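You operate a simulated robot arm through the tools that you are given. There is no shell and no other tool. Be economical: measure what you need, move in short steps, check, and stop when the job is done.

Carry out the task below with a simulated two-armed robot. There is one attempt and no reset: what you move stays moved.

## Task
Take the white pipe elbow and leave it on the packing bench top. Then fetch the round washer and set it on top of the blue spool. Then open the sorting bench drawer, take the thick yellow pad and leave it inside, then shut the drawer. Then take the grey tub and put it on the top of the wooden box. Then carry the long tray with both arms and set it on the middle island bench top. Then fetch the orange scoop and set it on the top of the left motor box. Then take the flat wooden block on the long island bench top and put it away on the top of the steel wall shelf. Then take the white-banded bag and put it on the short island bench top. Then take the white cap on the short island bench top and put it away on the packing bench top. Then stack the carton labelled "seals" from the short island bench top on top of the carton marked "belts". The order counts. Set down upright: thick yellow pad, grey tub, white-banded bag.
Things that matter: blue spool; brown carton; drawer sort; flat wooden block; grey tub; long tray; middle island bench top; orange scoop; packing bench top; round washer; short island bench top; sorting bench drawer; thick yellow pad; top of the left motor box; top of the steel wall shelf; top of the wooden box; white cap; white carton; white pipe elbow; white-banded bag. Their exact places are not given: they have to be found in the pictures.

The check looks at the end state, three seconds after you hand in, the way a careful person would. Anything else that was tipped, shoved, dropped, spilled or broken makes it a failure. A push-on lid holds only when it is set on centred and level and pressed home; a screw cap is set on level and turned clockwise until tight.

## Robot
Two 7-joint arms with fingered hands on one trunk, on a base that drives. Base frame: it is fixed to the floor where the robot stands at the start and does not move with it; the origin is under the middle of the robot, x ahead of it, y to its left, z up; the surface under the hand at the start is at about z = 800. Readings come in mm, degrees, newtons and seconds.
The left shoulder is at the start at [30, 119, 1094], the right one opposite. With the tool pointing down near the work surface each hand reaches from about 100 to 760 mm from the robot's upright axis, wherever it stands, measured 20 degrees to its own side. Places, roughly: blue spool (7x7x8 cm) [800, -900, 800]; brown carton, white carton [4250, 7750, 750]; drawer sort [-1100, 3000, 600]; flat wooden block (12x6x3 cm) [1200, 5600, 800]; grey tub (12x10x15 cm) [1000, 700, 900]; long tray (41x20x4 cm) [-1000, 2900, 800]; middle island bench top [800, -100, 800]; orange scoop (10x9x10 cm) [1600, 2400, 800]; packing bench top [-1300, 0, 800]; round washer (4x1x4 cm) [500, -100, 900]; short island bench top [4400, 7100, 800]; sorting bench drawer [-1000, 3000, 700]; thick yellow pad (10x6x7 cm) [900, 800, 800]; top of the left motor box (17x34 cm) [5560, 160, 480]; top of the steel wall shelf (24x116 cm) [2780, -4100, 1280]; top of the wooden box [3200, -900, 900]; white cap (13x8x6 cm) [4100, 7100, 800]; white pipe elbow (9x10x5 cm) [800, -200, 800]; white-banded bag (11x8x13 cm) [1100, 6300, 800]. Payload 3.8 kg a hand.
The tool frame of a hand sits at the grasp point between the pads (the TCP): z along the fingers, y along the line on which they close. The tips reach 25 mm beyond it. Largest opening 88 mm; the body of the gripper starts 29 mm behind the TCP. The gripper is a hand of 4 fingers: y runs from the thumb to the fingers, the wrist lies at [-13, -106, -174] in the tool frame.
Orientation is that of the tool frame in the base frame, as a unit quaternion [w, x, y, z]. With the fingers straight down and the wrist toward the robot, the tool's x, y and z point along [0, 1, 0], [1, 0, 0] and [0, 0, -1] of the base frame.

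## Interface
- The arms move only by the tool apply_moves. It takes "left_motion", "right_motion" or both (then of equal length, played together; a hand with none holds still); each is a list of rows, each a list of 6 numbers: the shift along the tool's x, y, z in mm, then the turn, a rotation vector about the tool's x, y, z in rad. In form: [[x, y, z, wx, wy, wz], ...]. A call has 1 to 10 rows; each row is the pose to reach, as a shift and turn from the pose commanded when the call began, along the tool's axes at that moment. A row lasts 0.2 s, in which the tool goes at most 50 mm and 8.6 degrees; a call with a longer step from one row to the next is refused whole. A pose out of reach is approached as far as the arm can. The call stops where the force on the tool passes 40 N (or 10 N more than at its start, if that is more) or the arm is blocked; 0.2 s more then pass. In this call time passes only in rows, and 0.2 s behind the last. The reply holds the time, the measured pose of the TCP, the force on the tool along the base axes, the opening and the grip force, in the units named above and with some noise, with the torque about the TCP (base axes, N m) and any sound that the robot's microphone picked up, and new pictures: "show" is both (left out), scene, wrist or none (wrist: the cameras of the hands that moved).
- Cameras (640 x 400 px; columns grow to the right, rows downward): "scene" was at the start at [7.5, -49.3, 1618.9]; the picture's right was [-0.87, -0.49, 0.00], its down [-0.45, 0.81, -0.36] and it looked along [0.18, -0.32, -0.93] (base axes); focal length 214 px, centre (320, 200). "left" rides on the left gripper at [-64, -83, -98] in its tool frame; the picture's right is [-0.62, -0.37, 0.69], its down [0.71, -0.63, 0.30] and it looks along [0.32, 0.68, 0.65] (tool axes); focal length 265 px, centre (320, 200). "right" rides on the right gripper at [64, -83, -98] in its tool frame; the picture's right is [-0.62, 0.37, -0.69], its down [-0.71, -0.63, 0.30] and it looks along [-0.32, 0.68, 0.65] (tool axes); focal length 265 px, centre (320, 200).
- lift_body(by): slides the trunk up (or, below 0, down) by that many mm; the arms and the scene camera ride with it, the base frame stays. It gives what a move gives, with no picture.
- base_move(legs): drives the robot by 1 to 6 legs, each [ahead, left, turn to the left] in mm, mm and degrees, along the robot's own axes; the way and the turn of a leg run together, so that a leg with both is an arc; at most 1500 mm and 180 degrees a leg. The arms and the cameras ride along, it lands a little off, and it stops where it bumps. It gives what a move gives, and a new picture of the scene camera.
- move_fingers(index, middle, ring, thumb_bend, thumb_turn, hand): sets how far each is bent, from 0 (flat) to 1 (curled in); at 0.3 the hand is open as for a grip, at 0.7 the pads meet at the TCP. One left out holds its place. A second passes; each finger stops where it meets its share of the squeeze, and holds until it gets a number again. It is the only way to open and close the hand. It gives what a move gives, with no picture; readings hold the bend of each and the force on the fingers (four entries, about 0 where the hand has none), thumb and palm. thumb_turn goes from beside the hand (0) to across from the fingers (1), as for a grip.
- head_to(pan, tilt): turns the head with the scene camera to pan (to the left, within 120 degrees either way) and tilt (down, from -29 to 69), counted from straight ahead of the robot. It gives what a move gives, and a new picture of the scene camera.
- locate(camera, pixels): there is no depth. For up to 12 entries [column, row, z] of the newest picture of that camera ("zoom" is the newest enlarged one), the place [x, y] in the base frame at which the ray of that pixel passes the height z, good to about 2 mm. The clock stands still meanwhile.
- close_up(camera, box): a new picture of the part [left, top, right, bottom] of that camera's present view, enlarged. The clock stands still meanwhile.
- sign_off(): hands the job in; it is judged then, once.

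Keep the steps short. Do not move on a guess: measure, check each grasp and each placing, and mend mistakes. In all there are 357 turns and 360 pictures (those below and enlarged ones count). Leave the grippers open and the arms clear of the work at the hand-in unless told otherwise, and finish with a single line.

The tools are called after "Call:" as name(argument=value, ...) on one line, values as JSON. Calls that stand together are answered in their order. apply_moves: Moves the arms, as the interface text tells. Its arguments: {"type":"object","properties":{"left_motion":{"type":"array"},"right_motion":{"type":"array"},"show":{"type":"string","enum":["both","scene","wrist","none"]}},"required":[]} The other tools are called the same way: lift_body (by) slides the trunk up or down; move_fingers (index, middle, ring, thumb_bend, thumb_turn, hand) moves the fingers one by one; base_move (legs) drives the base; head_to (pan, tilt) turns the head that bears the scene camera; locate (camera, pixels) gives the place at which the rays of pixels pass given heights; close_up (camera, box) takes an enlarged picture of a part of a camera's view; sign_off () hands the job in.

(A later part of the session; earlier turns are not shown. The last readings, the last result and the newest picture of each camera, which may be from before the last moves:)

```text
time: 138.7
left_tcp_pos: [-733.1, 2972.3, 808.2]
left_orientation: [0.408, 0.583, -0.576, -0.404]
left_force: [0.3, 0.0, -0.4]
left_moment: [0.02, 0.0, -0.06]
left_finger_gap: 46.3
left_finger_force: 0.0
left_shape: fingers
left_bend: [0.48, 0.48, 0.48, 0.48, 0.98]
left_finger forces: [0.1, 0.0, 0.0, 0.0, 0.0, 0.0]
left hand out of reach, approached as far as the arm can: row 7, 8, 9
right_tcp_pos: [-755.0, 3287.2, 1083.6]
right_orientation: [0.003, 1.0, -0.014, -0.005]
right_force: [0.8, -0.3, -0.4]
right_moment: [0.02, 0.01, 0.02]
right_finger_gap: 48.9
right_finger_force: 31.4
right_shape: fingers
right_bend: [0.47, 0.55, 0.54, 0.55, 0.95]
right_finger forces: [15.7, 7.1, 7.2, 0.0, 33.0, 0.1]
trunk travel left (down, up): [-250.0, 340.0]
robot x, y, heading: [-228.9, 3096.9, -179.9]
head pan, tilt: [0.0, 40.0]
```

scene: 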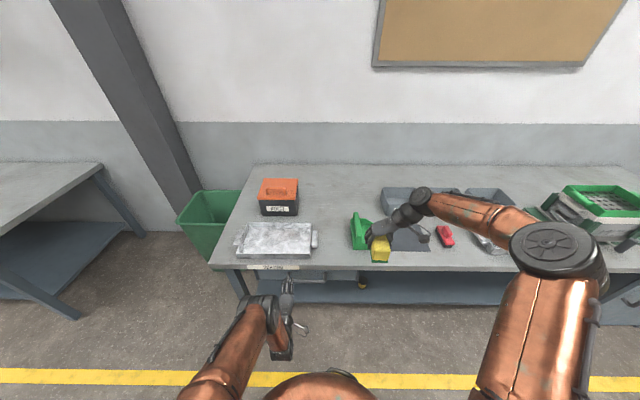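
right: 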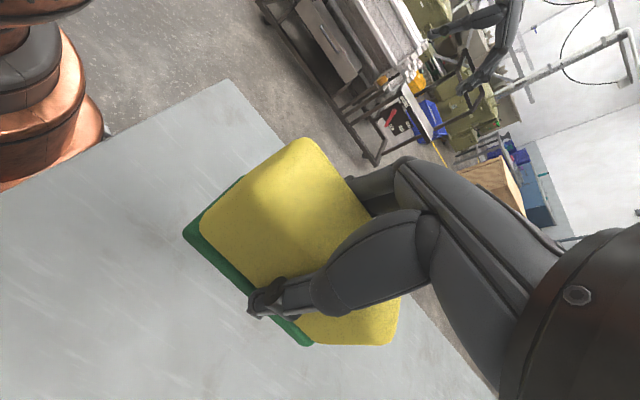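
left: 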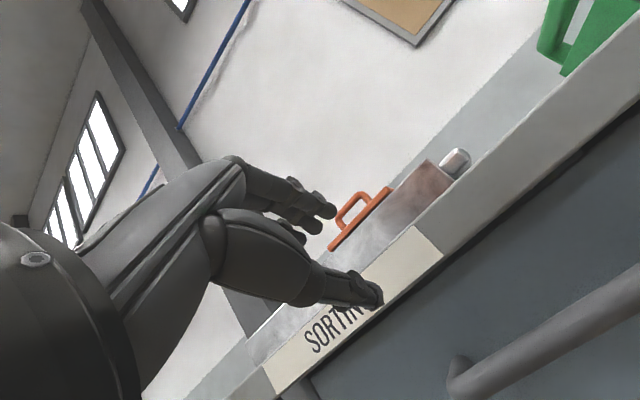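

Lower the trunk 120 mm so the hand reaches bar height.

Call:
lift_body(by=-130)

Call:
apply_moves(left_motion=[[-25, 0, 0, 0, 0, 0], [-50, 0, 0, 0, 0, 0]], show="both")

```text
time: 140.3
left_tcp_pos: [-733.2, 2974.0, 678.0]
left_orientation: [0.407, 0.582, -0.577, -0.404]
left_force: [-0.2, 0.5, -0.1]
left_moment: [0.01, -0.02, 0.01]
left_finger_gap: 46.3
left_finger_force: 0.1
left_shape: fingers
left_bend: [0.48, 0.48, 0.48, 0.48, 0.98]
left_finger forces: [0.0, 0.0, 0.1, 0.0, 0.0, 0.0]
right_tcp_pos: [-754.7, 3289.9, 952.5]
right_orientation: [0.004, 1.0, -0.014, -0.006]
right_force: [0.6, -0.1, 0.0]
right_moment: [0.01, 0.01, -0.02]
right_finger_gap: 49.0
right_finger_force: 31.4
right_shape: fingers
right_bend: [0.47, 0.55, 0.54, 0.55, 0.95]
right_finger forces: [15.7, 7.1, 7.2, 0.1, 33.0, 0.0]
trunk travel left (down, up): [-120.0, 470.0]
robot x, y, heading: [-229.4, 3099.0, -179.6]
head pan, tilt: [0.0, 40.0]
```

```text
time: 140.9
left_tcp_pos: [-733.5, 3023.8, 677.2]
left_orientation: [0.408, 0.582, -0.576, -0.403]
left_force: [-0.2, -0.5, 0.1]
left_moment: [0.04, -0.01, 0.03]
left_finger_gap: 46.2
left_finger_force: 0.0
left_shape: fingers
left_bend: [0.48, 0.48, 0.48, 0.48, 0.98]
left_finger forces: [0.0, 0.0, 0.1, 0.1, 0.1, 0.0]
right_tcp_pos: [-754.4, 3289.4, 953.6]
right_orientation: [0.004, 1.0, -0.015, -0.005]
right_force: [0.9, -0.8, -0.3]
right_moment: [-0.01, -0.03, 0.0]
right_finger_gap: 49.1
right_finger_force: 31.8
right_shape: fingers
right_bend: [0.47, 0.55, 0.54, 0.55, 0.95]
right_finger forces: [15.7, 7.0, 7.3, 0.1, 32.9, 0.0]
trunk travel left (down, up): [-120.0, 470.0]
robot x, y, heading: [-229.6, 3098.9, -179.4]
head pan, tilt: [0.0, 40.0]
```

scene: 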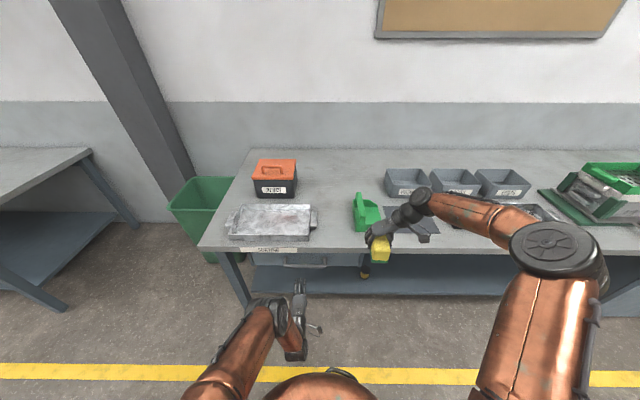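
left: 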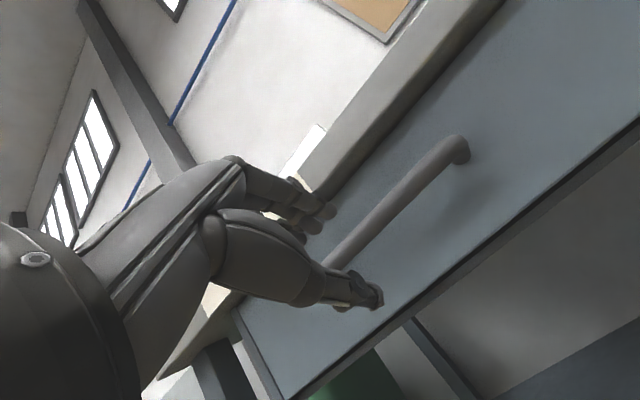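

Call:
locate(camera="left", pixels=[[405, 200, 670], [405, 200, 680], [405, 200, 690], [405, 200, 700], [345, 255, 680], [345, 255, 690], [345, 255, 700]])

```text
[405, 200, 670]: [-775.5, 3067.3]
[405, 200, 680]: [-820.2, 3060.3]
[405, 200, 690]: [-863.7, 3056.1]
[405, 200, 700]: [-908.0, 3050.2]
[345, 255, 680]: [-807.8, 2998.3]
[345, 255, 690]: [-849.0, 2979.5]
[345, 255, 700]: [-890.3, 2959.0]
```

Advance 95 mm forward onto the bar.

Call:
apply_moves(left_motion=[[0, 14, 29, 0, 0, 0], [0, 27, 58, 0, 0, 0], [0, 39, 87, 0, 0, 0]], show="wrist")

```text
time: 141.7
left_tcp_pos: [-810.9, 3020.0, 691.7]
left_orientation: [0.406, 0.581, -0.578, -0.404]
left_force: [0.2, -0.2, 0.4]
left_moment: [-0.02, -0.02, -0.03]
left_finger_gap: 46.2
left_finger_force: 0.0
left_shape: fingers
left_bend: [0.48, 0.48, 0.48, 0.48, 0.98]
left_finger forces: [0.0, 0.0, 0.0, 0.0, 0.0, 0.0]
left hand out of reach, approached as far as the arm can: row 3
right_tcp_pos: [-756.5, 3289.9, 952.7]
right_orientation: [0.004, 1.0, -0.015, -0.004]
right_force: [-0.3, -0.4, -0.3]
right_moment: [0.01, 0.01, -0.02]
right_finger_gap: 48.9
right_finger_force: 31.7
right_shape: fingers
right_bend: [0.47, 0.55, 0.54, 0.55, 0.95]
right_finger forces: [15.8, 7.1, 7.2, 0.1, 32.9, 0.0]
trunk travel left (down, up): [-120.0, 470.0]
robot x, y, heading: [-228.1, 3098.7, -179.5]
head pan, tilt: [0.0, 40.0]
```

left: 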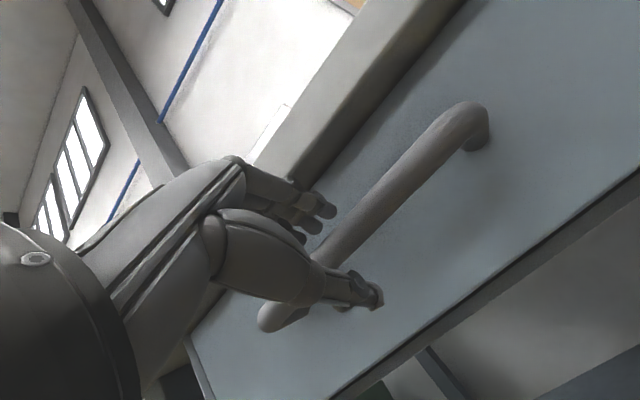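

Near the arm's limit; drive the base 20 mm ahead instead.

Call:
base_move(legs=[[20, 0, 0]])

Call:
close_up(camera="left", box=[200, 80, 520, 340])

```text
time: 142.5
left_tcp_pos: [-832.4, 3020.2, 690.6]
left_orientation: [0.407, 0.583, -0.577, -0.403]
left_force: [1.0, 1.0, 0.5]
left_moment: [0.0, 0.05, 0.02]
left_finger_gap: 46.0
left_finger_force: 0.1
left_shape: fingers
left_bend: [0.48, 0.48, 0.48, 0.48, 0.98]
left_finger forces: [0.1, 0.1, 0.0, 0.0, 0.0, 0.0]
right_tcp_pos: [-777.2, 3289.6, 951.8]
right_orientation: [0.004, 1.0, -0.014, -0.003]
right_force: [-0.1, 0.4, -0.4]
right_moment: [-0.02, 0.0, 0.04]
right_finger_gap: 49.0
right_finger_force: 31.8
right_shape: fingers
right_bend: [0.47, 0.55, 0.54, 0.55, 0.95]
right_finger forces: [15.7, 7.1, 7.3, 0.0, 32.9, 0.0]
trunk travel left (down, up): [-120.0, 470.0]
robot x, y, heading: [-252.1, 3099.2, -179.5]
head pan, tilt: [0.0, 40.0]
```

scene: 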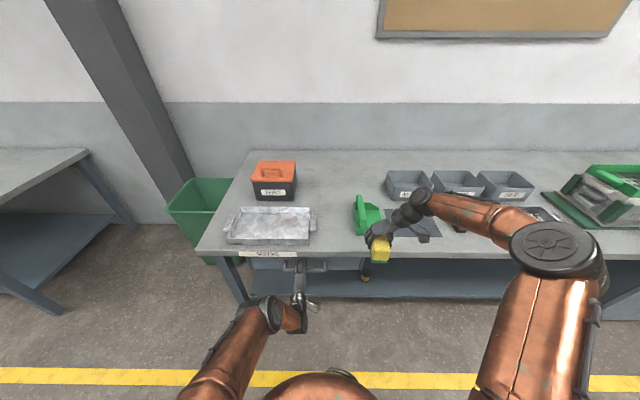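

```text
1.54 times, centred on (360, 210) of left
```

zoom: 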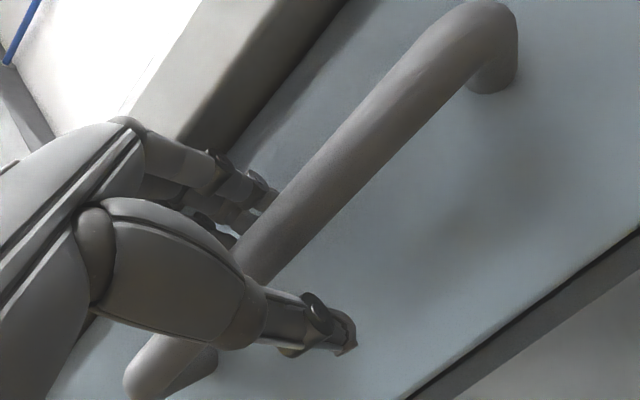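

Bar is between fingers and thumb. Close the left hand.

Call:
move_fingers(hand="left", index=0.75, middle=0.75, ring=0.75, thumb_bend=0.7)

```text
time: 143.5
left_tcp_pos: [-832.6, 3019.5, 690.7]
left_orientation: [0.407, 0.582, -0.577, -0.403]
left_force: [-2.0, -0.2, -0.1]
left_moment: [-0.05, -0.01, -0.11]
left_finger_gap: 0.3
left_finger_force: 5.2
left_shape: fingers
left_bend: [0.75, 0.75, 0.74, 0.67, 0.97]
left_finger forces: [1.2, 0.7, 2.4, 0.0, 4.5, 0.0]
right_tcp_pos: [-776.2, 3288.6, 954.0]
right_orientation: [0.004, 1.0, -0.013, -0.005]
right_force: [0.6, 0.5, -1.5]
right_moment: [0.02, 0.01, -0.01]
right_finger_gap: 49.1
right_finger_force: 32.0
right_shape: fingers
right_bend: [0.47, 0.55, 0.54, 0.55, 0.95]
right_finger forces: [15.7, 7.1, 7.3, 0.1, 32.9, 0.1]
trunk travel left (down, up): [-120.0, 470.0]
robot x, y, heading: [-248.3, 3098.1, -179.6]
head pan, tilt: [0.0, 40.0]
```

Call:
close_up(camera="left", box=[200, 80, 520, 340])

```text
1.54 times, centred on (360, 210) of left
```

zoom: 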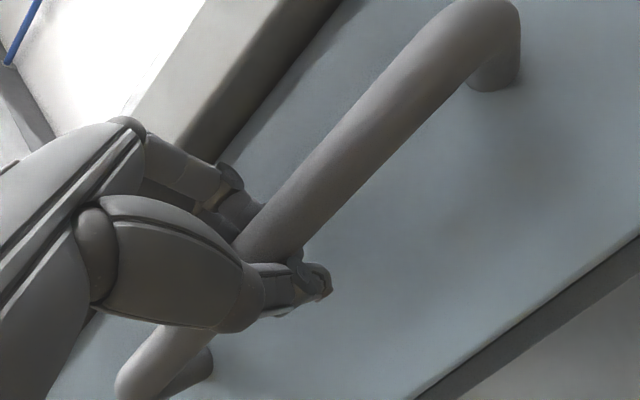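

The fingers close around behind the bar. Pull by driving back 230 mm.

Call:
base_move(legs=[[-230, 0, 0]])

```text
time: 145.2
left_tcp_pos: [-601.7, 3021.7, 691.4]
left_orientation: [0.406, 0.582, -0.578, -0.404]
left_force: [-0.3, -2.0, -5.0]
left_moment: [-0.02, 0.02, -0.02]
left_finger_gap: 0.1
left_finger_force: 3.2
left_shape: fingers
left_bend: [0.75, 0.75, 0.74, 0.66, 0.98]
left_finger forces: [0.0, 0.0, 1.8, 0.1, 5.0, 0.0]
right_tcp_pos: [-545.8, 3290.8, 952.8]
right_orientation: [0.004, 1.0, -0.014, -0.006]
right_force: [0.3, 0.0, -0.8]
right_moment: [-0.02, 0.03, 0.01]
right_finger_gap: 49.1
right_finger_force: 31.5
right_shape: fingers
right_bend: [0.47, 0.55, 0.54, 0.55, 0.95]
right_finger forces: [15.6, 7.1, 7.3, 0.1, 32.9, 0.1]
trunk travel left (down, up): [-120.0, 470.0]
robot x, y, heading: [-17.2, 3099.0, -179.4]
head pan, tilt: [0.0, 40.0]
```

scene: 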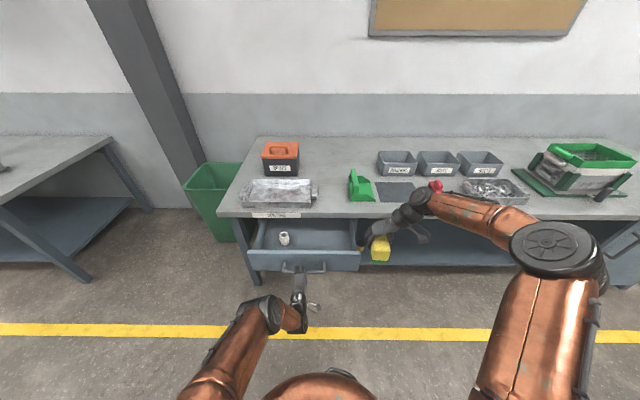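

Drawer is open. Measure its interior.

Call:
close_up(camera="scene", box=[230, 190, 390, 290])

Call:
locate(camera="scene", pixels=[[357, 250, 720], [248, 252, 720], [330, 240, 660], [340, 222, 660], [284, 244, 660], [300, 250, 660], [355, 222, 720], [310, 218, 760]])

```text
4.00 times, centred on (310, 240) of scene
```

zoom: 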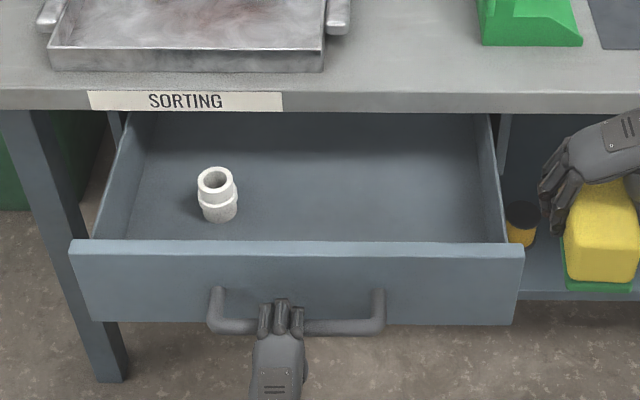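

```text
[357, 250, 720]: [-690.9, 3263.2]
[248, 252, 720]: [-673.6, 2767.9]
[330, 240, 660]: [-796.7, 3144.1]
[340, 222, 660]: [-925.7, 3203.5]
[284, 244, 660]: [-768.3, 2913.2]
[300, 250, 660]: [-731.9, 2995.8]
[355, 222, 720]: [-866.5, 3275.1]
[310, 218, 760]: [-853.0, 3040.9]
```

Move the right hand (pad) over the open drawer.

Call:
apply_moves(right_motion=[[-32, 28, 0, 0, 0, 0], [-64, 56, 0, 0, 0, 0], [-96, 84, 0, 0, 0, 0], [-128, 112, 0, 0, 0, 0], [-155, 140, 15, 0, 0, 0], [-179, 171, 35, 0, 0, 0], [-179, 171, 70, 0, 0, 0], [-179, 171, 110, 0, 0, 0]], show="both")

Call:
close_up(camera="scene", box=[230, 190, 390, 290])

```text
time: 147.0
left_tcp_pos: [-601.5, 3021.0, 690.0]
left_orientation: [0.407, 0.582, -0.577, -0.404]
left_force: [-0.7, -0.9, -4.8]
left_moment: [-0.04, 0.03, -0.02]
left_finger_gap: 0.1
left_finger_force: 3.0
left_shape: fingers
left_bend: [0.75, 0.75, 0.75, 0.66, 0.98]
left_finger forces: [0.0, 0.0, 1.4, 0.0, 4.4, 0.0]
right_tcp_pos: [-664.2, 3133.6, 886.6]
right_orientation: [0.003, 1.0, -0.014, -0.004]
right_force: [-0.5, 0.0, 0.1]
right_moment: [0.0, 0.03, -0.02]
right_finger_gap: 49.1
right_finger_force: 30.0
right_shape: fingers
right_bend: [0.48, 0.55, 0.55, 0.55, 0.95]
right_finger forces: [14.9, 6.9, 7.0, 0.1, 31.9, 0.0]
right hand out of reach, approached as far as the arm can: row 4, 5, 6, 7, 8
trunk travel left (down, up): [-120.0, 470.0]
robot x, y, heading: [-19.5, 3101.1, -179.3]
head pan, tilt: [0.0, 40.0]
```

scene: 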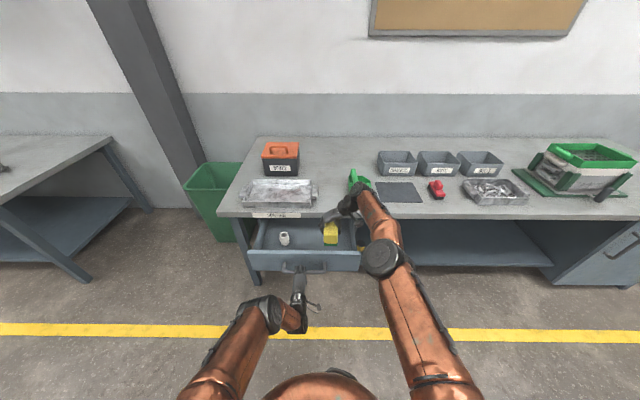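
right: 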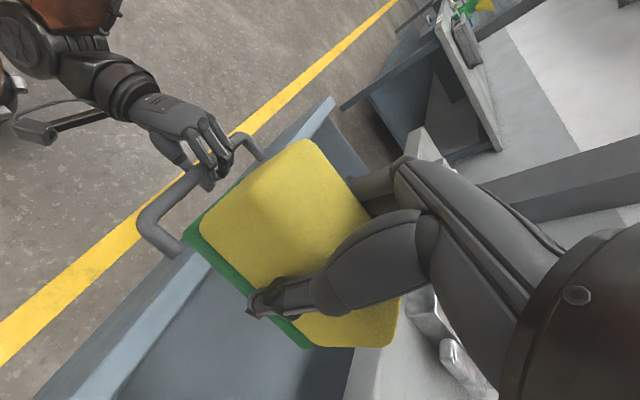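

```text
4.00 times, centred on (310, 240) of scene
```

zoom: 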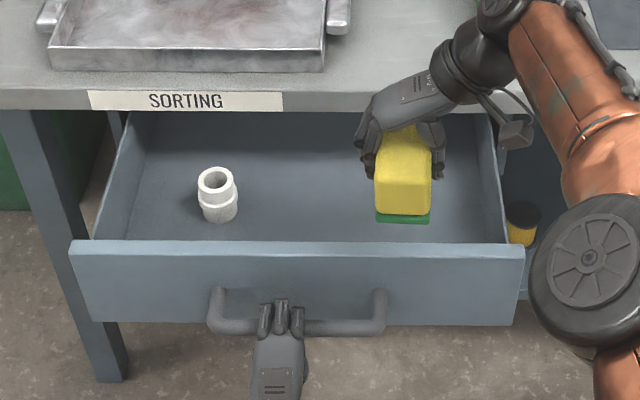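

The reach is short. Release the handle, back off, raise the left hand.

Call:
move_fingers(hand="left", index=0.45, middle=0.45, ring=0.45, thumb_bend=0.45)

Call:
base_move(legs=[[-90, 0, 0]])

Call:
apply_moves(left_motion=[[0, 45, -16, 0, 0, 0], [0, 88, -32, 0, 0, 0], [20, 131, -48, 0, 0, 0], [40, 174, -64, 0, 0, 0], [60, 217, -80, 0, 0, 0], [80, 250, -92, 0, 0, 0]], show="scene")

```text
time: 148.0
left_tcp_pos: [-600.5, 3021.9, 691.1]
left_orientation: [0.407, 0.582, -0.577, -0.403]
left_force: [0.3, -0.2, 0.4]
left_moment: [0.0, 0.03, 0.0]
left_finger_gap: 52.2
left_finger_force: 0.1
left_shape: fingers
left_bend: [0.45, 0.45, 0.45, 0.45, 0.98]
left_finger forces: [0.1, 0.3, 0.1, 0.0, 0.1, 0.0]
right_tcp_pos: [-663.9, 3134.6, 887.6]
right_orientation: [0.003, 1.0, -0.013, -0.004]
right_force: [-0.7, 0.3, -0.7]
right_moment: [-0.04, -0.01, -0.03]
right_finger_gap: 48.7
right_finger_force: 30.6
right_shape: fingers
right_bend: [0.48, 0.55, 0.55, 0.55, 0.95]
right_finger forces: [14.9, 6.9, 7.0, 0.1, 32.0, 0.0]
trunk travel left (down, up): [-120.0, 470.0]
robot x, y, heading: [-19.1, 3099.6, -179.2]
head pan, tilt: [0.0, 40.0]
```

```text
time: 149.1
left_tcp_pos: [-509.3, 3022.5, 691.4]
left_orientation: [0.407, 0.581, -0.577, -0.404]
left_force: [-0.4, -0.4, 0.8]
left_moment: [-0.01, 0.0, -0.06]
left_finger_gap: 52.0
left_finger_force: 0.1
left_shape: fingers
left_bend: [0.45, 0.45, 0.45, 0.45, 0.98]
left_finger forces: [0.1, 0.1, 0.1, 0.0, 0.0, 0.1]
right_tcp_pos: [-572.3, 3135.6, 889.1]
right_orientation: [0.004, 1.0, -0.015, -0.005]
right_force: [-0.6, -0.3, -0.9]
right_moment: [0.02, 0.0, 0.02]
right_finger_gap: 48.6
right_finger_force: 30.8
right_shape: fingers
right_bend: [0.48, 0.55, 0.55, 0.55, 0.95]
right_finger forces: [14.9, 6.8, 7.0, 0.0, 31.9, 0.0]
trunk travel left (down, up): [-120.0, 470.0]
robot x, y, heading: [72.7, 3102.6, -179.5]
head pan, tilt: [0.0, 40.0]
```

scene: 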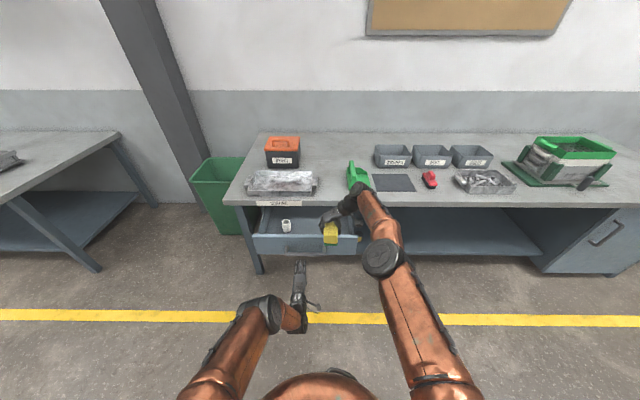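

```text
time: 150.5
left_tcp_pos: [-509.6, 2940.8, 956.2]
left_orientation: [0.407, 0.582, -0.577, -0.403]
left_force: [-0.4, 0.9, -0.8]
left_moment: [0.0, -0.05, 0.02]
left_finger_gap: 52.2
left_finger_force: 0.1
left_shape: fingers
left_bend: [0.45, 0.45, 0.45, 0.45, 0.98]
left_finger forces: [0.0, 0.1, 0.0, 0.0, 0.1, 0.1]
right_tcp_pos: [-573.5, 3135.5, 888.4]
right_orientation: [0.004, 1.0, -0.016, -0.006]
right_force: [-0.7, 0.3, 0.1]
right_moment: [0.05, 0.0, -0.01]
right_finger_gap: 48.6
right_finger_force: 31.2
right_shape: fingers
right_bend: [0.48, 0.55, 0.55, 0.55, 0.95]
right_finger forces: [15.0, 6.8, 7.1, 0.1, 31.9, 0.1]
trunk travel left (down, up): [-120.0, 470.0]
robot x, y, heading: [69.4, 3102.4, -179.5]
head pan, tilt: [0.0, 40.0]
```

scene: 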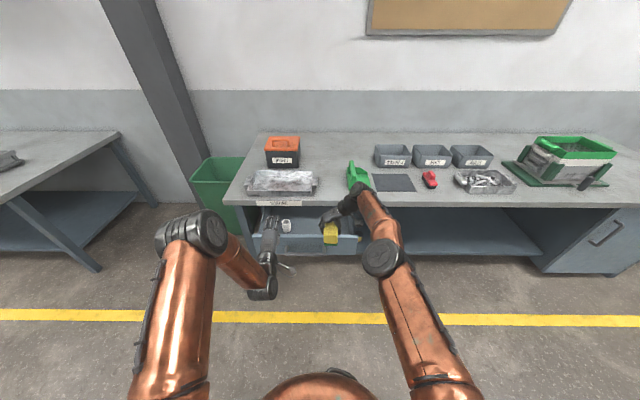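

Drive ahead 250.

Call:
base_move(legs=[[250, 0, 0]])

Call:
apply_moves(right_motion=[[45, 0, 0, 0, 0, 0], [88, 5, 0, 0, 0, 0], [93, 5, 40, 0, 0, 0]], show="both")

Call:
head_to(pan=0, tilt=62)

```text
time: 152.4
left_tcp_pos: [-766.3, 2939.5, 955.0]
left_orientation: [0.407, 0.582, -0.577, -0.403]
left_force: [0.2, -0.2, -1.2]
left_moment: [0.03, 0.01, 0.03]
left_finger_gap: 52.3
left_finger_force: 0.0
left_shape: fingers
left_bend: [0.45, 0.45, 0.45, 0.45, 0.98]
left_finger forces: [0.0, 0.0, 0.0, 0.1, 0.0, 0.0]
right_tcp_pos: [-829.9, 3134.8, 886.9]
right_orientation: [0.004, 1.0, -0.015, -0.005]
right_force: [-0.2, -0.4, -1.1]
right_moment: [0.06, 0.02, -0.03]
right_finger_gap: 48.8
right_finger_force: 30.7
right_shape: fingers
right_bend: [0.48, 0.55, 0.55, 0.55, 0.95]
right_finger forces: [14.9, 6.9, 6.9, 0.0, 31.8, 0.0]
trunk travel left (down, up): [-120.0, 470.0]
robot x, y, heading: [-185.5, 3105.5, -179.6]
head pan, tilt: [0.0, 40.0]
```

scene: 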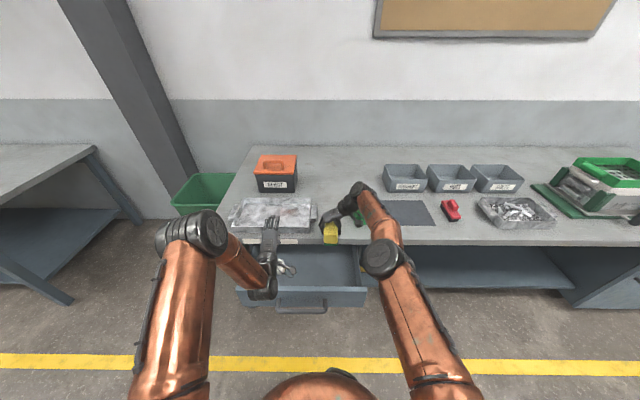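

```text
time: 153.2
left_tcp_pos: [-765.2, 2941.0, 954.6]
left_orientation: [0.407, 0.582, -0.577, -0.403]
left_force: [0.3, 0.6, -0.1]
left_moment: [0.0, 0.01, 0.0]
left_finger_gap: 52.3
left_finger_force: 0.0
left_shape: fingers
left_bend: [0.45, 0.45, 0.45, 0.45, 0.98]
left_finger forces: [0.0, 0.0, 0.0, 0.1, 0.0, 0.0]
right_tcp_pos: [-737.5, 3129.3, 848.0]
right_orientation: [0.004, 1.0, -0.015, -0.005]
right_force: [0.7, -0.1, -0.5]
right_moment: [0.0, 0.01, -0.02]
right_finger_gap: 48.9
right_finger_force: 29.6
right_shape: fingers
right_bend: [0.48, 0.55, 0.55, 0.55, 0.95]
right_finger forces: [14.5, 6.7, 6.7, 0.0, 31.1, 0.0]
trunk travel left (down, up): [-120.0, 470.0]
robot x, y, heading: [-180.0, 3098.4, -179.5]
head pan, tilt: [0.0, 40.0]
```

scene: 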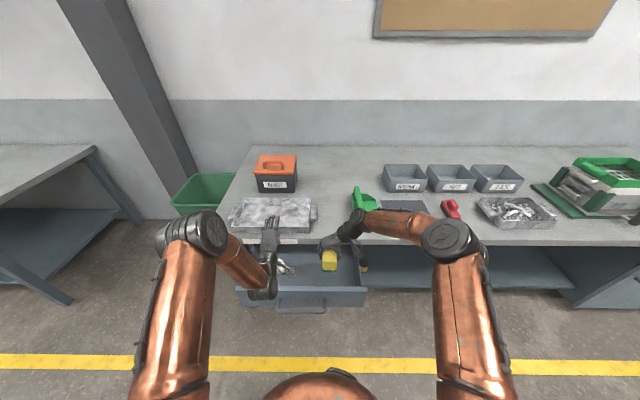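
right: 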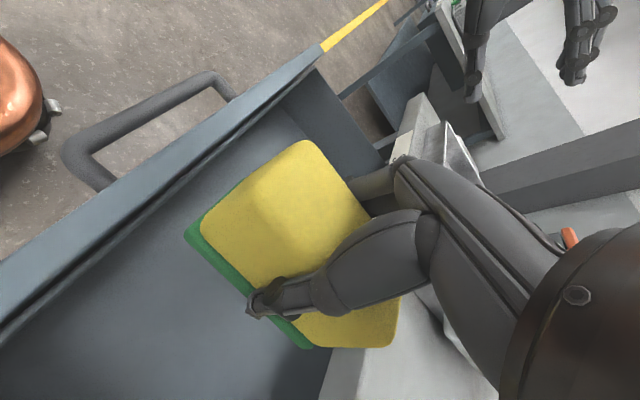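

```text
time: 154.0
left_tcp_pos: [-765.6, 2939.9, 955.1]
left_orientation: [0.407, 0.582, -0.577, -0.403]
left_force: [0.5, -0.4, 0.4]
left_moment: [0.01, 0.0, -0.01]
left_finger_gap: 52.3
left_finger_force: 0.1
left_shape: fingers
left_bend: [0.45, 0.45, 0.45, 0.45, 0.98]
left_finger forces: [0.1, 0.0, 0.0, 0.1, 0.1, 0.0]
right_tcp_pos: [-736.7, 3129.1, 849.0]
right_orientation: [0.005, 1.0, -0.015, -0.005]
right_force: [-0.3, 0.1, -0.6]
right_moment: [0.03, -0.03, 0.03]
right_finger_gap: 48.9
right_finger_force: 30.7
right_shape: fingers
right_bend: [0.48, 0.55, 0.55, 0.55, 0.95]
right_finger forces: [14.4, 6.8, 6.8, 0.0, 31.1, 0.0]
trunk travel left (down, up): [-120.0, 470.0]
robot x, y, heading: [-183.3, 3099.6, -179.5]
head pan, tilt: [0.0, 62.0]
```

scene: 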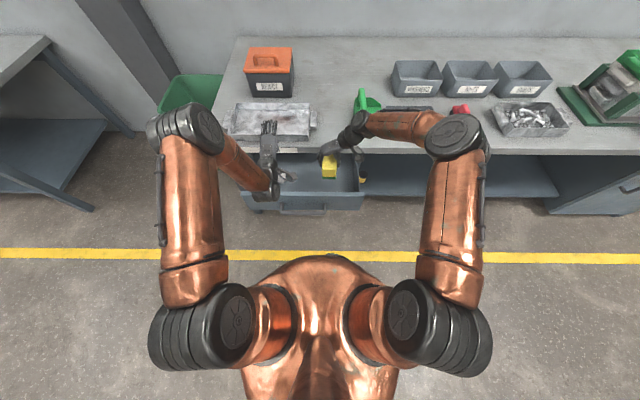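

Lower the pad into the drawer.

Call:
apply_moves(right_motion=[[0, 0, 40, 0, 0, 0], [0, 0, 80, 0, 0, 0], [0, 0, 105, 0, 0, 0], [0, 0, 118, 0, 0, 0]], show="wrist")

Call:
close_up(camera="scene", box=[230, 120, 390, 220])

```text
time: 155.0
left_tcp_pos: [-765.8, 2939.1, 956.7]
left_orientation: [0.406, 0.582, -0.578, -0.403]
left_force: [-0.5, 0.1, 0.9]
left_moment: [0.01, 0.02, 0.02]
left_finger_gap: 52.3
left_finger_force: 0.0
left_shape: fingers
left_bend: [0.45, 0.45, 0.45, 0.45, 0.98]
left_finger forces: [0.0, 0.1, 0.0, 0.0, 0.0, 0.0]
right_tcp_pos: [-737.1, 3127.1, 730.1]
right_orientation: [0.005, 1.0, -0.016, -0.005]
right_force: [0.6, 0.3, -0.8]
right_moment: [-0.01, 0.01, 0.01]
right_finger_gap: 48.7
right_finger_force: 29.6
right_shape: fingers
right_bend: [0.48, 0.55, 0.55, 0.55, 0.95]
right_finger forces: [14.3, 6.7, 6.8, 0.0, 31.0, 0.1]
trunk travel left (down, up): [-120.0, 470.0]
robot x, y, heading: [-180.7, 3100.8, -179.4]
head pan, tilt: [0.0, 62.0]
```

right: 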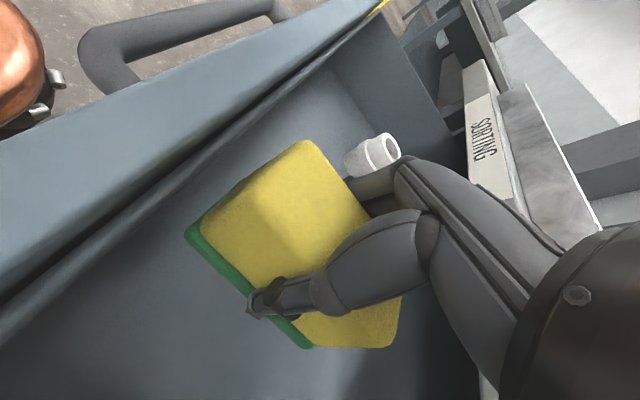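

```text
4.00 times, centred on (310, 170) of scene
```

zoom: 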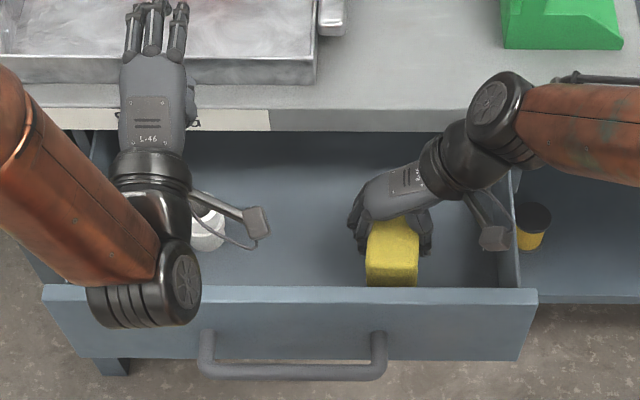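

Call:
apply_moves(right_motion=[[0, 0, 10, 0, 0, 0]], show="none")

Call:
apply_moves(right_motion=[[0, 0, 6, 0, 0, 0]], show="none")

Call:
apply_moves(right_motion=[[0, 0, 5, 0, 0, 0]], show="wrist")

```text
time: 155.4
left_tcp_pos: [-764.7, 2939.6, 955.9]
left_orientation: [0.407, 0.581, -0.577, -0.404]
left_force: [0.2, -0.3, 0.0]
left_moment: [-0.01, 0.01, 0.02]
left_finger_gap: 52.4
left_finger_force: 0.0
left_shape: fingers
left_bend: [0.45, 0.45, 0.45, 0.45, 0.98]
left_finger forces: [0.1, 0.0, 0.0, 0.1, 0.0, 0.0]
right_tcp_pos: [-737.3, 3126.0, 718.4]
right_orientation: [0.004, 1.0, -0.014, -0.005]
right_force: [0.8, -0.2, -0.6]
right_moment: [0.0, 0.0, 0.0]
right_finger_gap: 48.7
right_finger_force: 29.4
right_shape: fingers
right_bend: [0.48, 0.55, 0.55, 0.55, 0.95]
right_finger forces: [14.4, 6.7, 6.8, 0.0, 31.1, 0.0]
trunk travel left (down, up): [-120.0, 470.0]
robot x, y, heading: [-182.8, 3099.8, -179.7]
head pan, tilt: [0.0, 62.0]
```

```text
time: 155.8
left_tcp_pos: [-765.4, 2938.6, 956.1]
left_orientation: [0.406, 0.581, -0.578, -0.404]
left_force: [1.0, 0.3, 0.0]
left_moment: [0.01, -0.02, 0.0]
left_finger_gap: 52.0
left_finger_force: 0.2
left_shape: fingers
left_bend: [0.45, 0.45, 0.45, 0.45, 0.98]
left_finger forces: [0.0, 0.0, 0.0, 0.0, 0.1, 0.1]
right_tcp_pos: [-736.9, 3124.5, 712.3]
right_orientation: [0.004, 1.0, -0.015, -0.004]
right_force: [1.0, 0.6, -0.3]
right_moment: [-0.02, 0.01, 0.01]
right_finger_gap: 48.8
right_finger_force: 29.8
right_shape: fingers
right_bend: [0.48, 0.55, 0.55, 0.55, 0.95]
right_finger forces: [14.4, 6.7, 6.8, 0.1, 31.0, 0.0]
trunk travel left (down, up): [-120.0, 470.0]
robot x, y, heading: [-184.1, 3100.3, -179.4]
head pan, tilt: [0.0, 62.0]
```

```text
time: 156.2
left_tcp_pos: [-765.1, 2939.7, 955.4]
left_orientation: [0.407, 0.581, -0.578, -0.404]
left_force: [0.1, -0.8, -0.1]
left_moment: [0.0, -0.01, -0.01]
left_finger_gap: 52.3
left_finger_force: 0.1
left_shape: fingers
left_bend: [0.45, 0.45, 0.45, 0.45, 0.98]
left_finger forces: [0.1, 0.1, 0.0, 0.0, 0.0, 0.0]
right_tcp_pos: [-737.0, 3124.5, 707.5]
right_orientation: [0.004, 1.0, -0.015, -0.005]
right_force: [0.3, 0.3, -0.8]
right_moment: [0.01, 0.0, 0.01]
right_finger_gap: 49.0
right_finger_force: 29.7
right_shape: fingers
right_bend: [0.48, 0.55, 0.55, 0.55, 0.95]
right_finger forces: [14.5, 6.7, 6.9, 0.0, 31.0, 0.1]
trunk travel left (down, up): [-120.0, 470.0]
robot x, y, heading: [-182.3, 3096.2, -179.4]
head pan, tilt: [0.0, 62.0]
```

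right: 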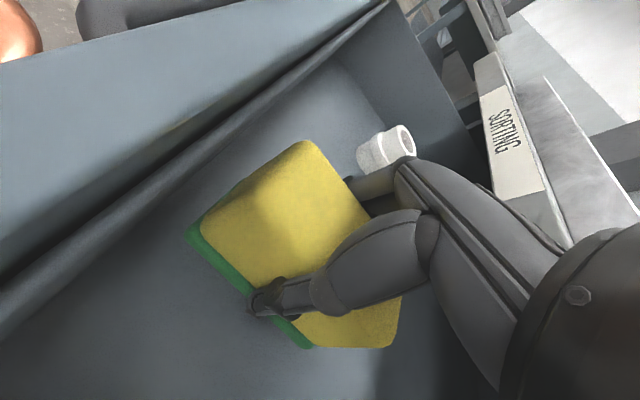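

Call:
apply_moves(right_motion=[[0, 0, 6, 0, 0, 0]], show="none")

Call:
apply_moves(right_motion=[[0, 0, 5, 0, 0, 0]], show="none")

Call:
apply_moves(right_motion=[[0, 0, 5, 0, 0, 0]], show="none")

```text
time: 156.6
left_tcp_pos: [-764.8, 2939.9, 955.9]
left_orientation: [0.407, 0.582, -0.577, -0.404]
left_force: [0.3, 0.5, -0.3]
left_moment: [0.02, 0.0, 0.03]
left_finger_gap: 52.0
left_finger_force: 0.1
left_shape: fingers
left_bend: [0.45, 0.45, 0.45, 0.45, 0.98]
left_finger forces: [0.0, 0.0, 0.1, 0.0, 0.0, 0.0]
right_tcp_pos: [-737.9, 3124.1, 703.1]
right_orientation: [0.004, 1.0, -0.015, -0.004]
right_force: [-0.5, -0.1, 0.0]
right_moment: [0.02, 0.0, 0.0]
right_finger_gap: 48.8
right_finger_force: 29.9
right_shape: fingers
right_bend: [0.48, 0.55, 0.55, 0.55, 0.95]
right_finger forces: [14.5, 6.7, 6.8, 0.0, 31.2, 0.1]
trunk travel left (down, up): [-120.0, 470.0]
robot x, y, heading: [-178.7, 3102.3, -179.5]
head pan, tilt: [0.0, 62.0]
```

```text
time: 157.0
left_tcp_pos: [-765.7, 2939.2, 955.5]
left_orientation: [0.407, 0.581, -0.577, -0.404]
left_force: [-0.5, 0.1, 0.0]
left_moment: [-0.01, 0.01, 0.02]
left_finger_gap: 52.1
left_finger_force: 0.0
left_shape: fingers
left_bend: [0.45, 0.45, 0.45, 0.45, 0.98]
left_finger forces: [0.0, 0.0, 0.1, 0.1, 0.0, 0.0]
right_tcp_pos: [-737.9, 3122.7, 695.8]
right_orientation: [0.004, 1.0, -0.015, -0.004]
right_force: [0.9, -0.3, -0.9]
right_moment: [-0.02, 0.0, 0.0]
right_finger_gap: 48.9
right_finger_force: 29.6
right_shape: fingers
right_bend: [0.48, 0.55, 0.55, 0.55, 0.95]
right_finger forces: [14.5, 6.8, 6.8, 0.1, 31.1, 0.0]
trunk travel left (down, up): [-120.0, 470.0]
robot x, y, heading: [-185.6, 3099.4, -179.3]
head pan, tilt: [0.0, 62.0]
```

```text
time: 157.4
left_tcp_pos: [-764.8, 2939.0, 954.8]
left_orientation: [0.406, 0.582, -0.578, -0.404]
left_force: [0.3, -0.3, -0.6]
left_moment: [0.0, 0.0, 0.03]
left_finger_gap: 52.1
left_finger_force: 0.1
left_shape: fingers
left_bend: [0.45, 0.45, 0.45, 0.45, 0.98]
left_finger forces: [0.0, 0.0, 0.0, 0.1, 0.0, 0.0]
right_tcp_pos: [-737.4, 3124.4, 691.7]
right_orientation: [0.004, 1.0, -0.015, -0.005]
right_force: [-0.7, 0.0, 0.1]
right_moment: [-0.01, -0.01, 0.0]
right_finger_gap: 48.7
right_finger_force: 29.6
right_shape: fingers
right_bend: [0.48, 0.55, 0.55, 0.55, 0.95]
right_finger forces: [14.4, 6.7, 6.7, 0.0, 31.1, 0.1]
trunk travel left (down, up): [-120.0, 470.0]
robot x, y, heading: [-185.1, 3099.4, -179.3]
head pan, tilt: [0.0, 62.0]
```

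Call:
apply_moves(right_motion=[[0, 0, 5, 0, 0, 0], [0, 0, 10, 0, 0, 0]], show="wrist")

Call:
apply_moves(right_motion=[[0, 0, 5, 0, 0, 0]], show="none")

Call:
apply_moves(right_motion=[[0, 0, 5, 0, 0, 0]], show="none")

```text
time: 158.0
left_tcp_pos: [-765.0, 2939.1, 955.8]
left_orientation: [0.406, 0.582, -0.578, -0.403]
left_force: [-0.2, 0.2, 0.9]
left_moment: [-0.02, 0.04, -0.01]
left_finger_gap: 52.1
left_finger_force: 0.0
left_shape: fingers
left_bend: [0.45, 0.45, 0.45, 0.45, 0.98]
left_finger forces: [0.0, 0.1, 0.0, 0.0, 0.1, 0.0]
right_tcp_pos: [-737.3, 3124.6, 681.6]
right_orientation: [0.004, 1.0, -0.016, -0.005]
right_force: [0.0, 0.1, -1.0]
right_moment: [0.0, -0.01, 0.01]
right_finger_gap: 48.8
right_finger_force: 29.6
right_shape: fingers
right_bend: [0.48, 0.55, 0.55, 0.55, 0.95]
right_finger forces: [14.4, 6.7, 6.8, 0.1, 31.0, 0.0]
trunk travel left (down, up): [-120.0, 470.0]
robot x, y, heading: [-185.0, 3099.0, -179.9]
head pan, tilt: [0.0, 62.0]
```

right: 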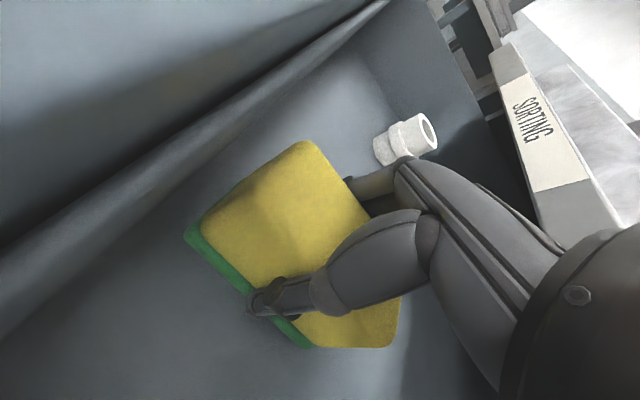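

```text
time: 158.4
left_tcp_pos: [-763.9, 2939.6, 957.0]
left_orientation: [0.407, 0.581, -0.577, -0.404]
left_force: [-0.4, 0.3, -0.5]
left_moment: [-0.01, 0.0, -0.07]
left_finger_gap: 52.2
left_finger_force: 0.1
left_shape: fingers
left_bend: [0.45, 0.45, 0.45, 0.45, 0.98]
left_finger forces: [0.0, 0.1, 0.0, 0.0, 0.1, 0.0]
right_tcp_pos: [-738.0, 3124.6, 679.6]
right_orientation: [0.006, 1.0, -0.017, -0.008]
right_force: [0.4, 4.4, 20.6]
right_moment: [-0.28, -0.08, 0.08]
right_finger_gap: 48.9
right_finger_force: 33.8
right_shape: fingers
right_bend: [0.48, 0.55, 0.55, 0.55, 0.95]
right_finger forces: [14.1, 7.7, 7.4, 0.0, 39.2, 0.0]
trunk travel left (down, up): [-120.0, 470.0]
robot x, y, heading: [-184.6, 3099.3, -179.7]
head pan, tilt: [0.0, 62.0]
```

```text
time: 158.8
left_tcp_pos: [-764.8, 2940.4, 955.8]
left_orientation: [0.406, 0.582, -0.577, -0.403]
left_force: [0.4, 1.3, 0.5]
left_moment: [0.01, 0.0, -0.01]
left_finger_gap: 52.3
left_finger_force: 0.1
left_shape: fingers
left_bend: [0.45, 0.45, 0.45, 0.45, 0.98]
left_finger forces: [0.1, 0.1, 0.1, 0.0, 0.0, 0.0]
right_tcp_pos: [-743.5, 3123.9, 679.9]
right_orientation: [0.007, 1.0, -0.019, -0.009]
right_force: [0.8, 2.5, 22.3]
right_moment: [-0.3, -0.1, 0.19]
right_finger_gap: 49.4
right_finger_force: 34.5
right_shape: fingers
right_bend: [0.49, 0.55, 0.55, 0.56, 0.95]
right_finger forces: [14.2, 7.6, 7.8, 0.1, 38.8, 0.1]
trunk travel left (down, up): [-120.0, 470.0]
robot x, y, heading: [-182.6, 3103.2, -179.8]
head pan, tilt: [0.0, 62.0]
stopped in row 1 (right hand): the force on the tool passed its limit at 44 N (the readings are from after the stop); the commanded pose is now the measured one
```

Floor contact at TCP≈680. Release the pad.

Call:
move_fingers(hand="right", index=0.3, middle=0.3, ring=0.3, thumb_bend=0.3)

Call:
apply_moves(right_motion=[[0, 0, -35, 0, 0, 0], [0, 0, -80, 0, 0, 0], [0, 0, -125, 0, 0, 0], [0, 0, -170, 0, 0, 0], [0, 0, -215, 0, 0, 0], [0, 0, -260, 0, 0, 0]], show="both")

```text
time: 159.8
left_tcp_pos: [-765.7, 2939.9, 955.7]
left_orientation: [0.408, 0.581, -0.577, -0.404]
left_force: [0.6, -0.6, 0.7]
left_moment: [-0.01, 0.03, -0.02]
left_finger_gap: 52.2
left_finger_force: 0.1
left_shape: fingers
left_bend: [0.45, 0.45, 0.45, 0.45, 0.98]
left_finger forces: [0.1, 0.0, 0.1, 0.1, 0.0, 0.0]
right_tcp_pos: [-741.5, 3125.4, 676.3]
right_orientation: [0.006, 1.0, -0.017, -0.008]
right_force: [0.5, -0.3, 1.3]
right_moment: [0.02, 0.02, 0.03]
right_finger_gap: 86.3
right_finger_force: 1.1
right_shape: fingers
right_bend: [0.3, 0.3, 0.3, 0.3, 0.97]
right_finger forces: [1.2, 0.0, 0.0, 0.0, 1.7, 0.0]
trunk travel left (down, up): [-120.0, 470.0]
robot x, y, heading: [-182.4, 3101.4, -179.4]
head pan, tilt: [0.0, 62.0]
```

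```text
time: 161.2
left_tcp_pos: [-765.6, 2939.2, 956.4]
left_orientation: [0.407, 0.581, -0.577, -0.404]
left_force: [0.1, 0.0, -0.7]
left_moment: [0.0, 0.0, -0.01]
left_finger_gap: 52.3
left_finger_force: 0.0
left_shape: fingers
left_bend: [0.45, 0.45, 0.45, 0.45, 0.98]
left_finger forces: [0.0, 0.1, 0.0, 0.0, 0.1, 0.0]
right_tcp_pos: [-737.0, 3128.0, 938.2]
right_orientation: [0.006, 1.0, -0.017, -0.008]
right_force: [-0.6, -0.1, -0.6]
right_moment: [0.02, -0.02, 0.0]
right_finger_gap: 85.1
right_finger_force: 0.0
right_shape: fingers
right_bend: [0.3, 0.3, 0.3, 0.3, 0.97]
right_finger forces: [0.1, 0.0, 0.0, 0.0, 0.0, 0.1]
trunk travel left (down, up): [-120.0, 470.0]
robot x, y, heading: [-182.0, 3100.2, -179.4]
head pan, tilt: [0.0, 62.0]
```

scene: 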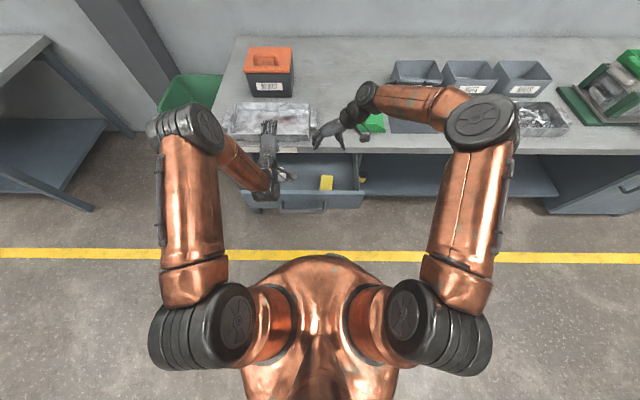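
right: 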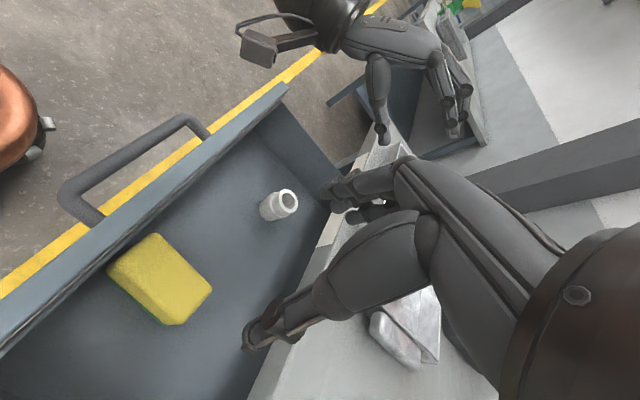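

Pad is in upright. Back off, lower the left hand again to the bar height.

Call:
base_move(legs=[[-255, 0, 0]])

Call:
apply_moves(left_motion=[[-20, -33, 12, 0, 0, 0], [-40, -76, 28, 0, 0, 0], [-60, -119, 44, 0, 0, 0], [-80, -162, 60, 0, 0, 0], [-80, -205, 76, 0, 0, 0], [-80, -250, 92, 0, 0, 0]], show="both")

```text
time: 163.1
left_tcp_pos: [-509.6, 2941.0, 956.2]
left_orientation: [0.408, 0.582, -0.576, -0.404]
left_force: [0.0, -1.6, 0.3]
left_moment: [-0.01, -0.01, -0.01]
left_finger_gap: 52.2
left_finger_force: 0.0
left_shape: fingers
left_bend: [0.45, 0.45, 0.45, 0.45, 0.98]
left_finger forces: [0.0, 0.1, 0.1, 0.1, 0.1, 0.1]
right_tcp_pos: [-483.2, 3128.8, 938.3]
right_orientation: [0.006, 1.0, -0.016, -0.008]
right_force: [0.9, -0.6, 0.3]
right_moment: [-0.02, 0.0, 0.01]
right_finger_gap: 84.9
right_finger_force: 0.1
right_shape: fingers
right_bend: [0.3, 0.3, 0.3, 0.3, 0.97]
right_finger forces: [0.1, 0.0, 0.0, 0.0, 0.0, 0.0]
trunk travel left (down, up): [-120.0, 470.0]
robot x, y, heading: [71.8, 3101.2, -179.5]
head pan, tilt: [0.0, 62.0]
```

scene: 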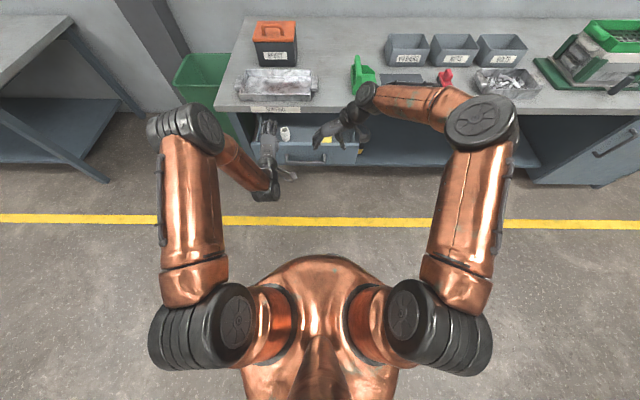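

```text
time: 164.5
left_tcp_pos: [-512.3, 3018.8, 687.6]
left_orientation: [0.406, 0.582, -0.577, -0.403]
left_force: [-0.3, 0.3, 0.0]
left_moment: [0.0, 0.01, 0.02]
left_finger_gap: 52.0
left_finger_force: 0.0
left_shape: fingers
left_bend: [0.45, 0.45, 0.45, 0.45, 0.98]
left_finger forces: [0.0, 0.0, 0.1, 0.0, 0.1, 0.0]
right_tcp_pos: [-484.9, 3127.7, 937.9]
right_orientation: [0.006, 1.0, -0.016, -0.009]
right_force: [-0.5, -0.2, 0.1]
right_moment: [0.03, -0.01, 0.01]
right_finger_gap: 85.0
right_finger_force: 0.1
right_shape: fingers
right_bend: [0.3, 0.3, 0.3, 0.3, 0.97]
right_finger forces: [0.0, 0.1, 0.0, 0.1, 0.0, 0.1]
trunk travel left (down, up): [-120.0, 470.0]
robot x, y, heading: [68.8, 3098.6, -179.4]
head pan, tilt: [0.0, 62.0]
```

scene: 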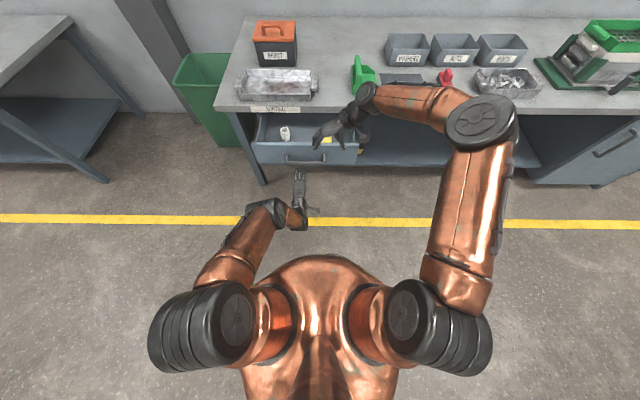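
left: 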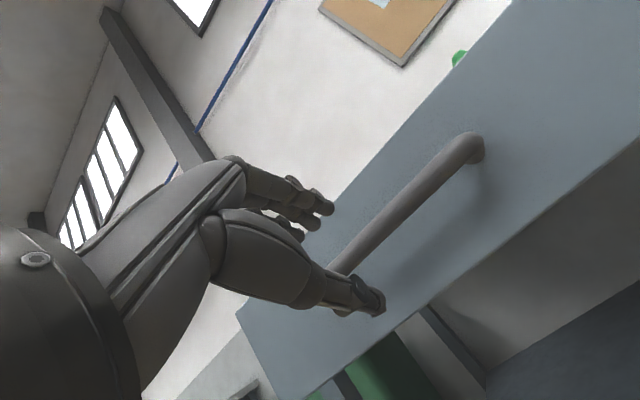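

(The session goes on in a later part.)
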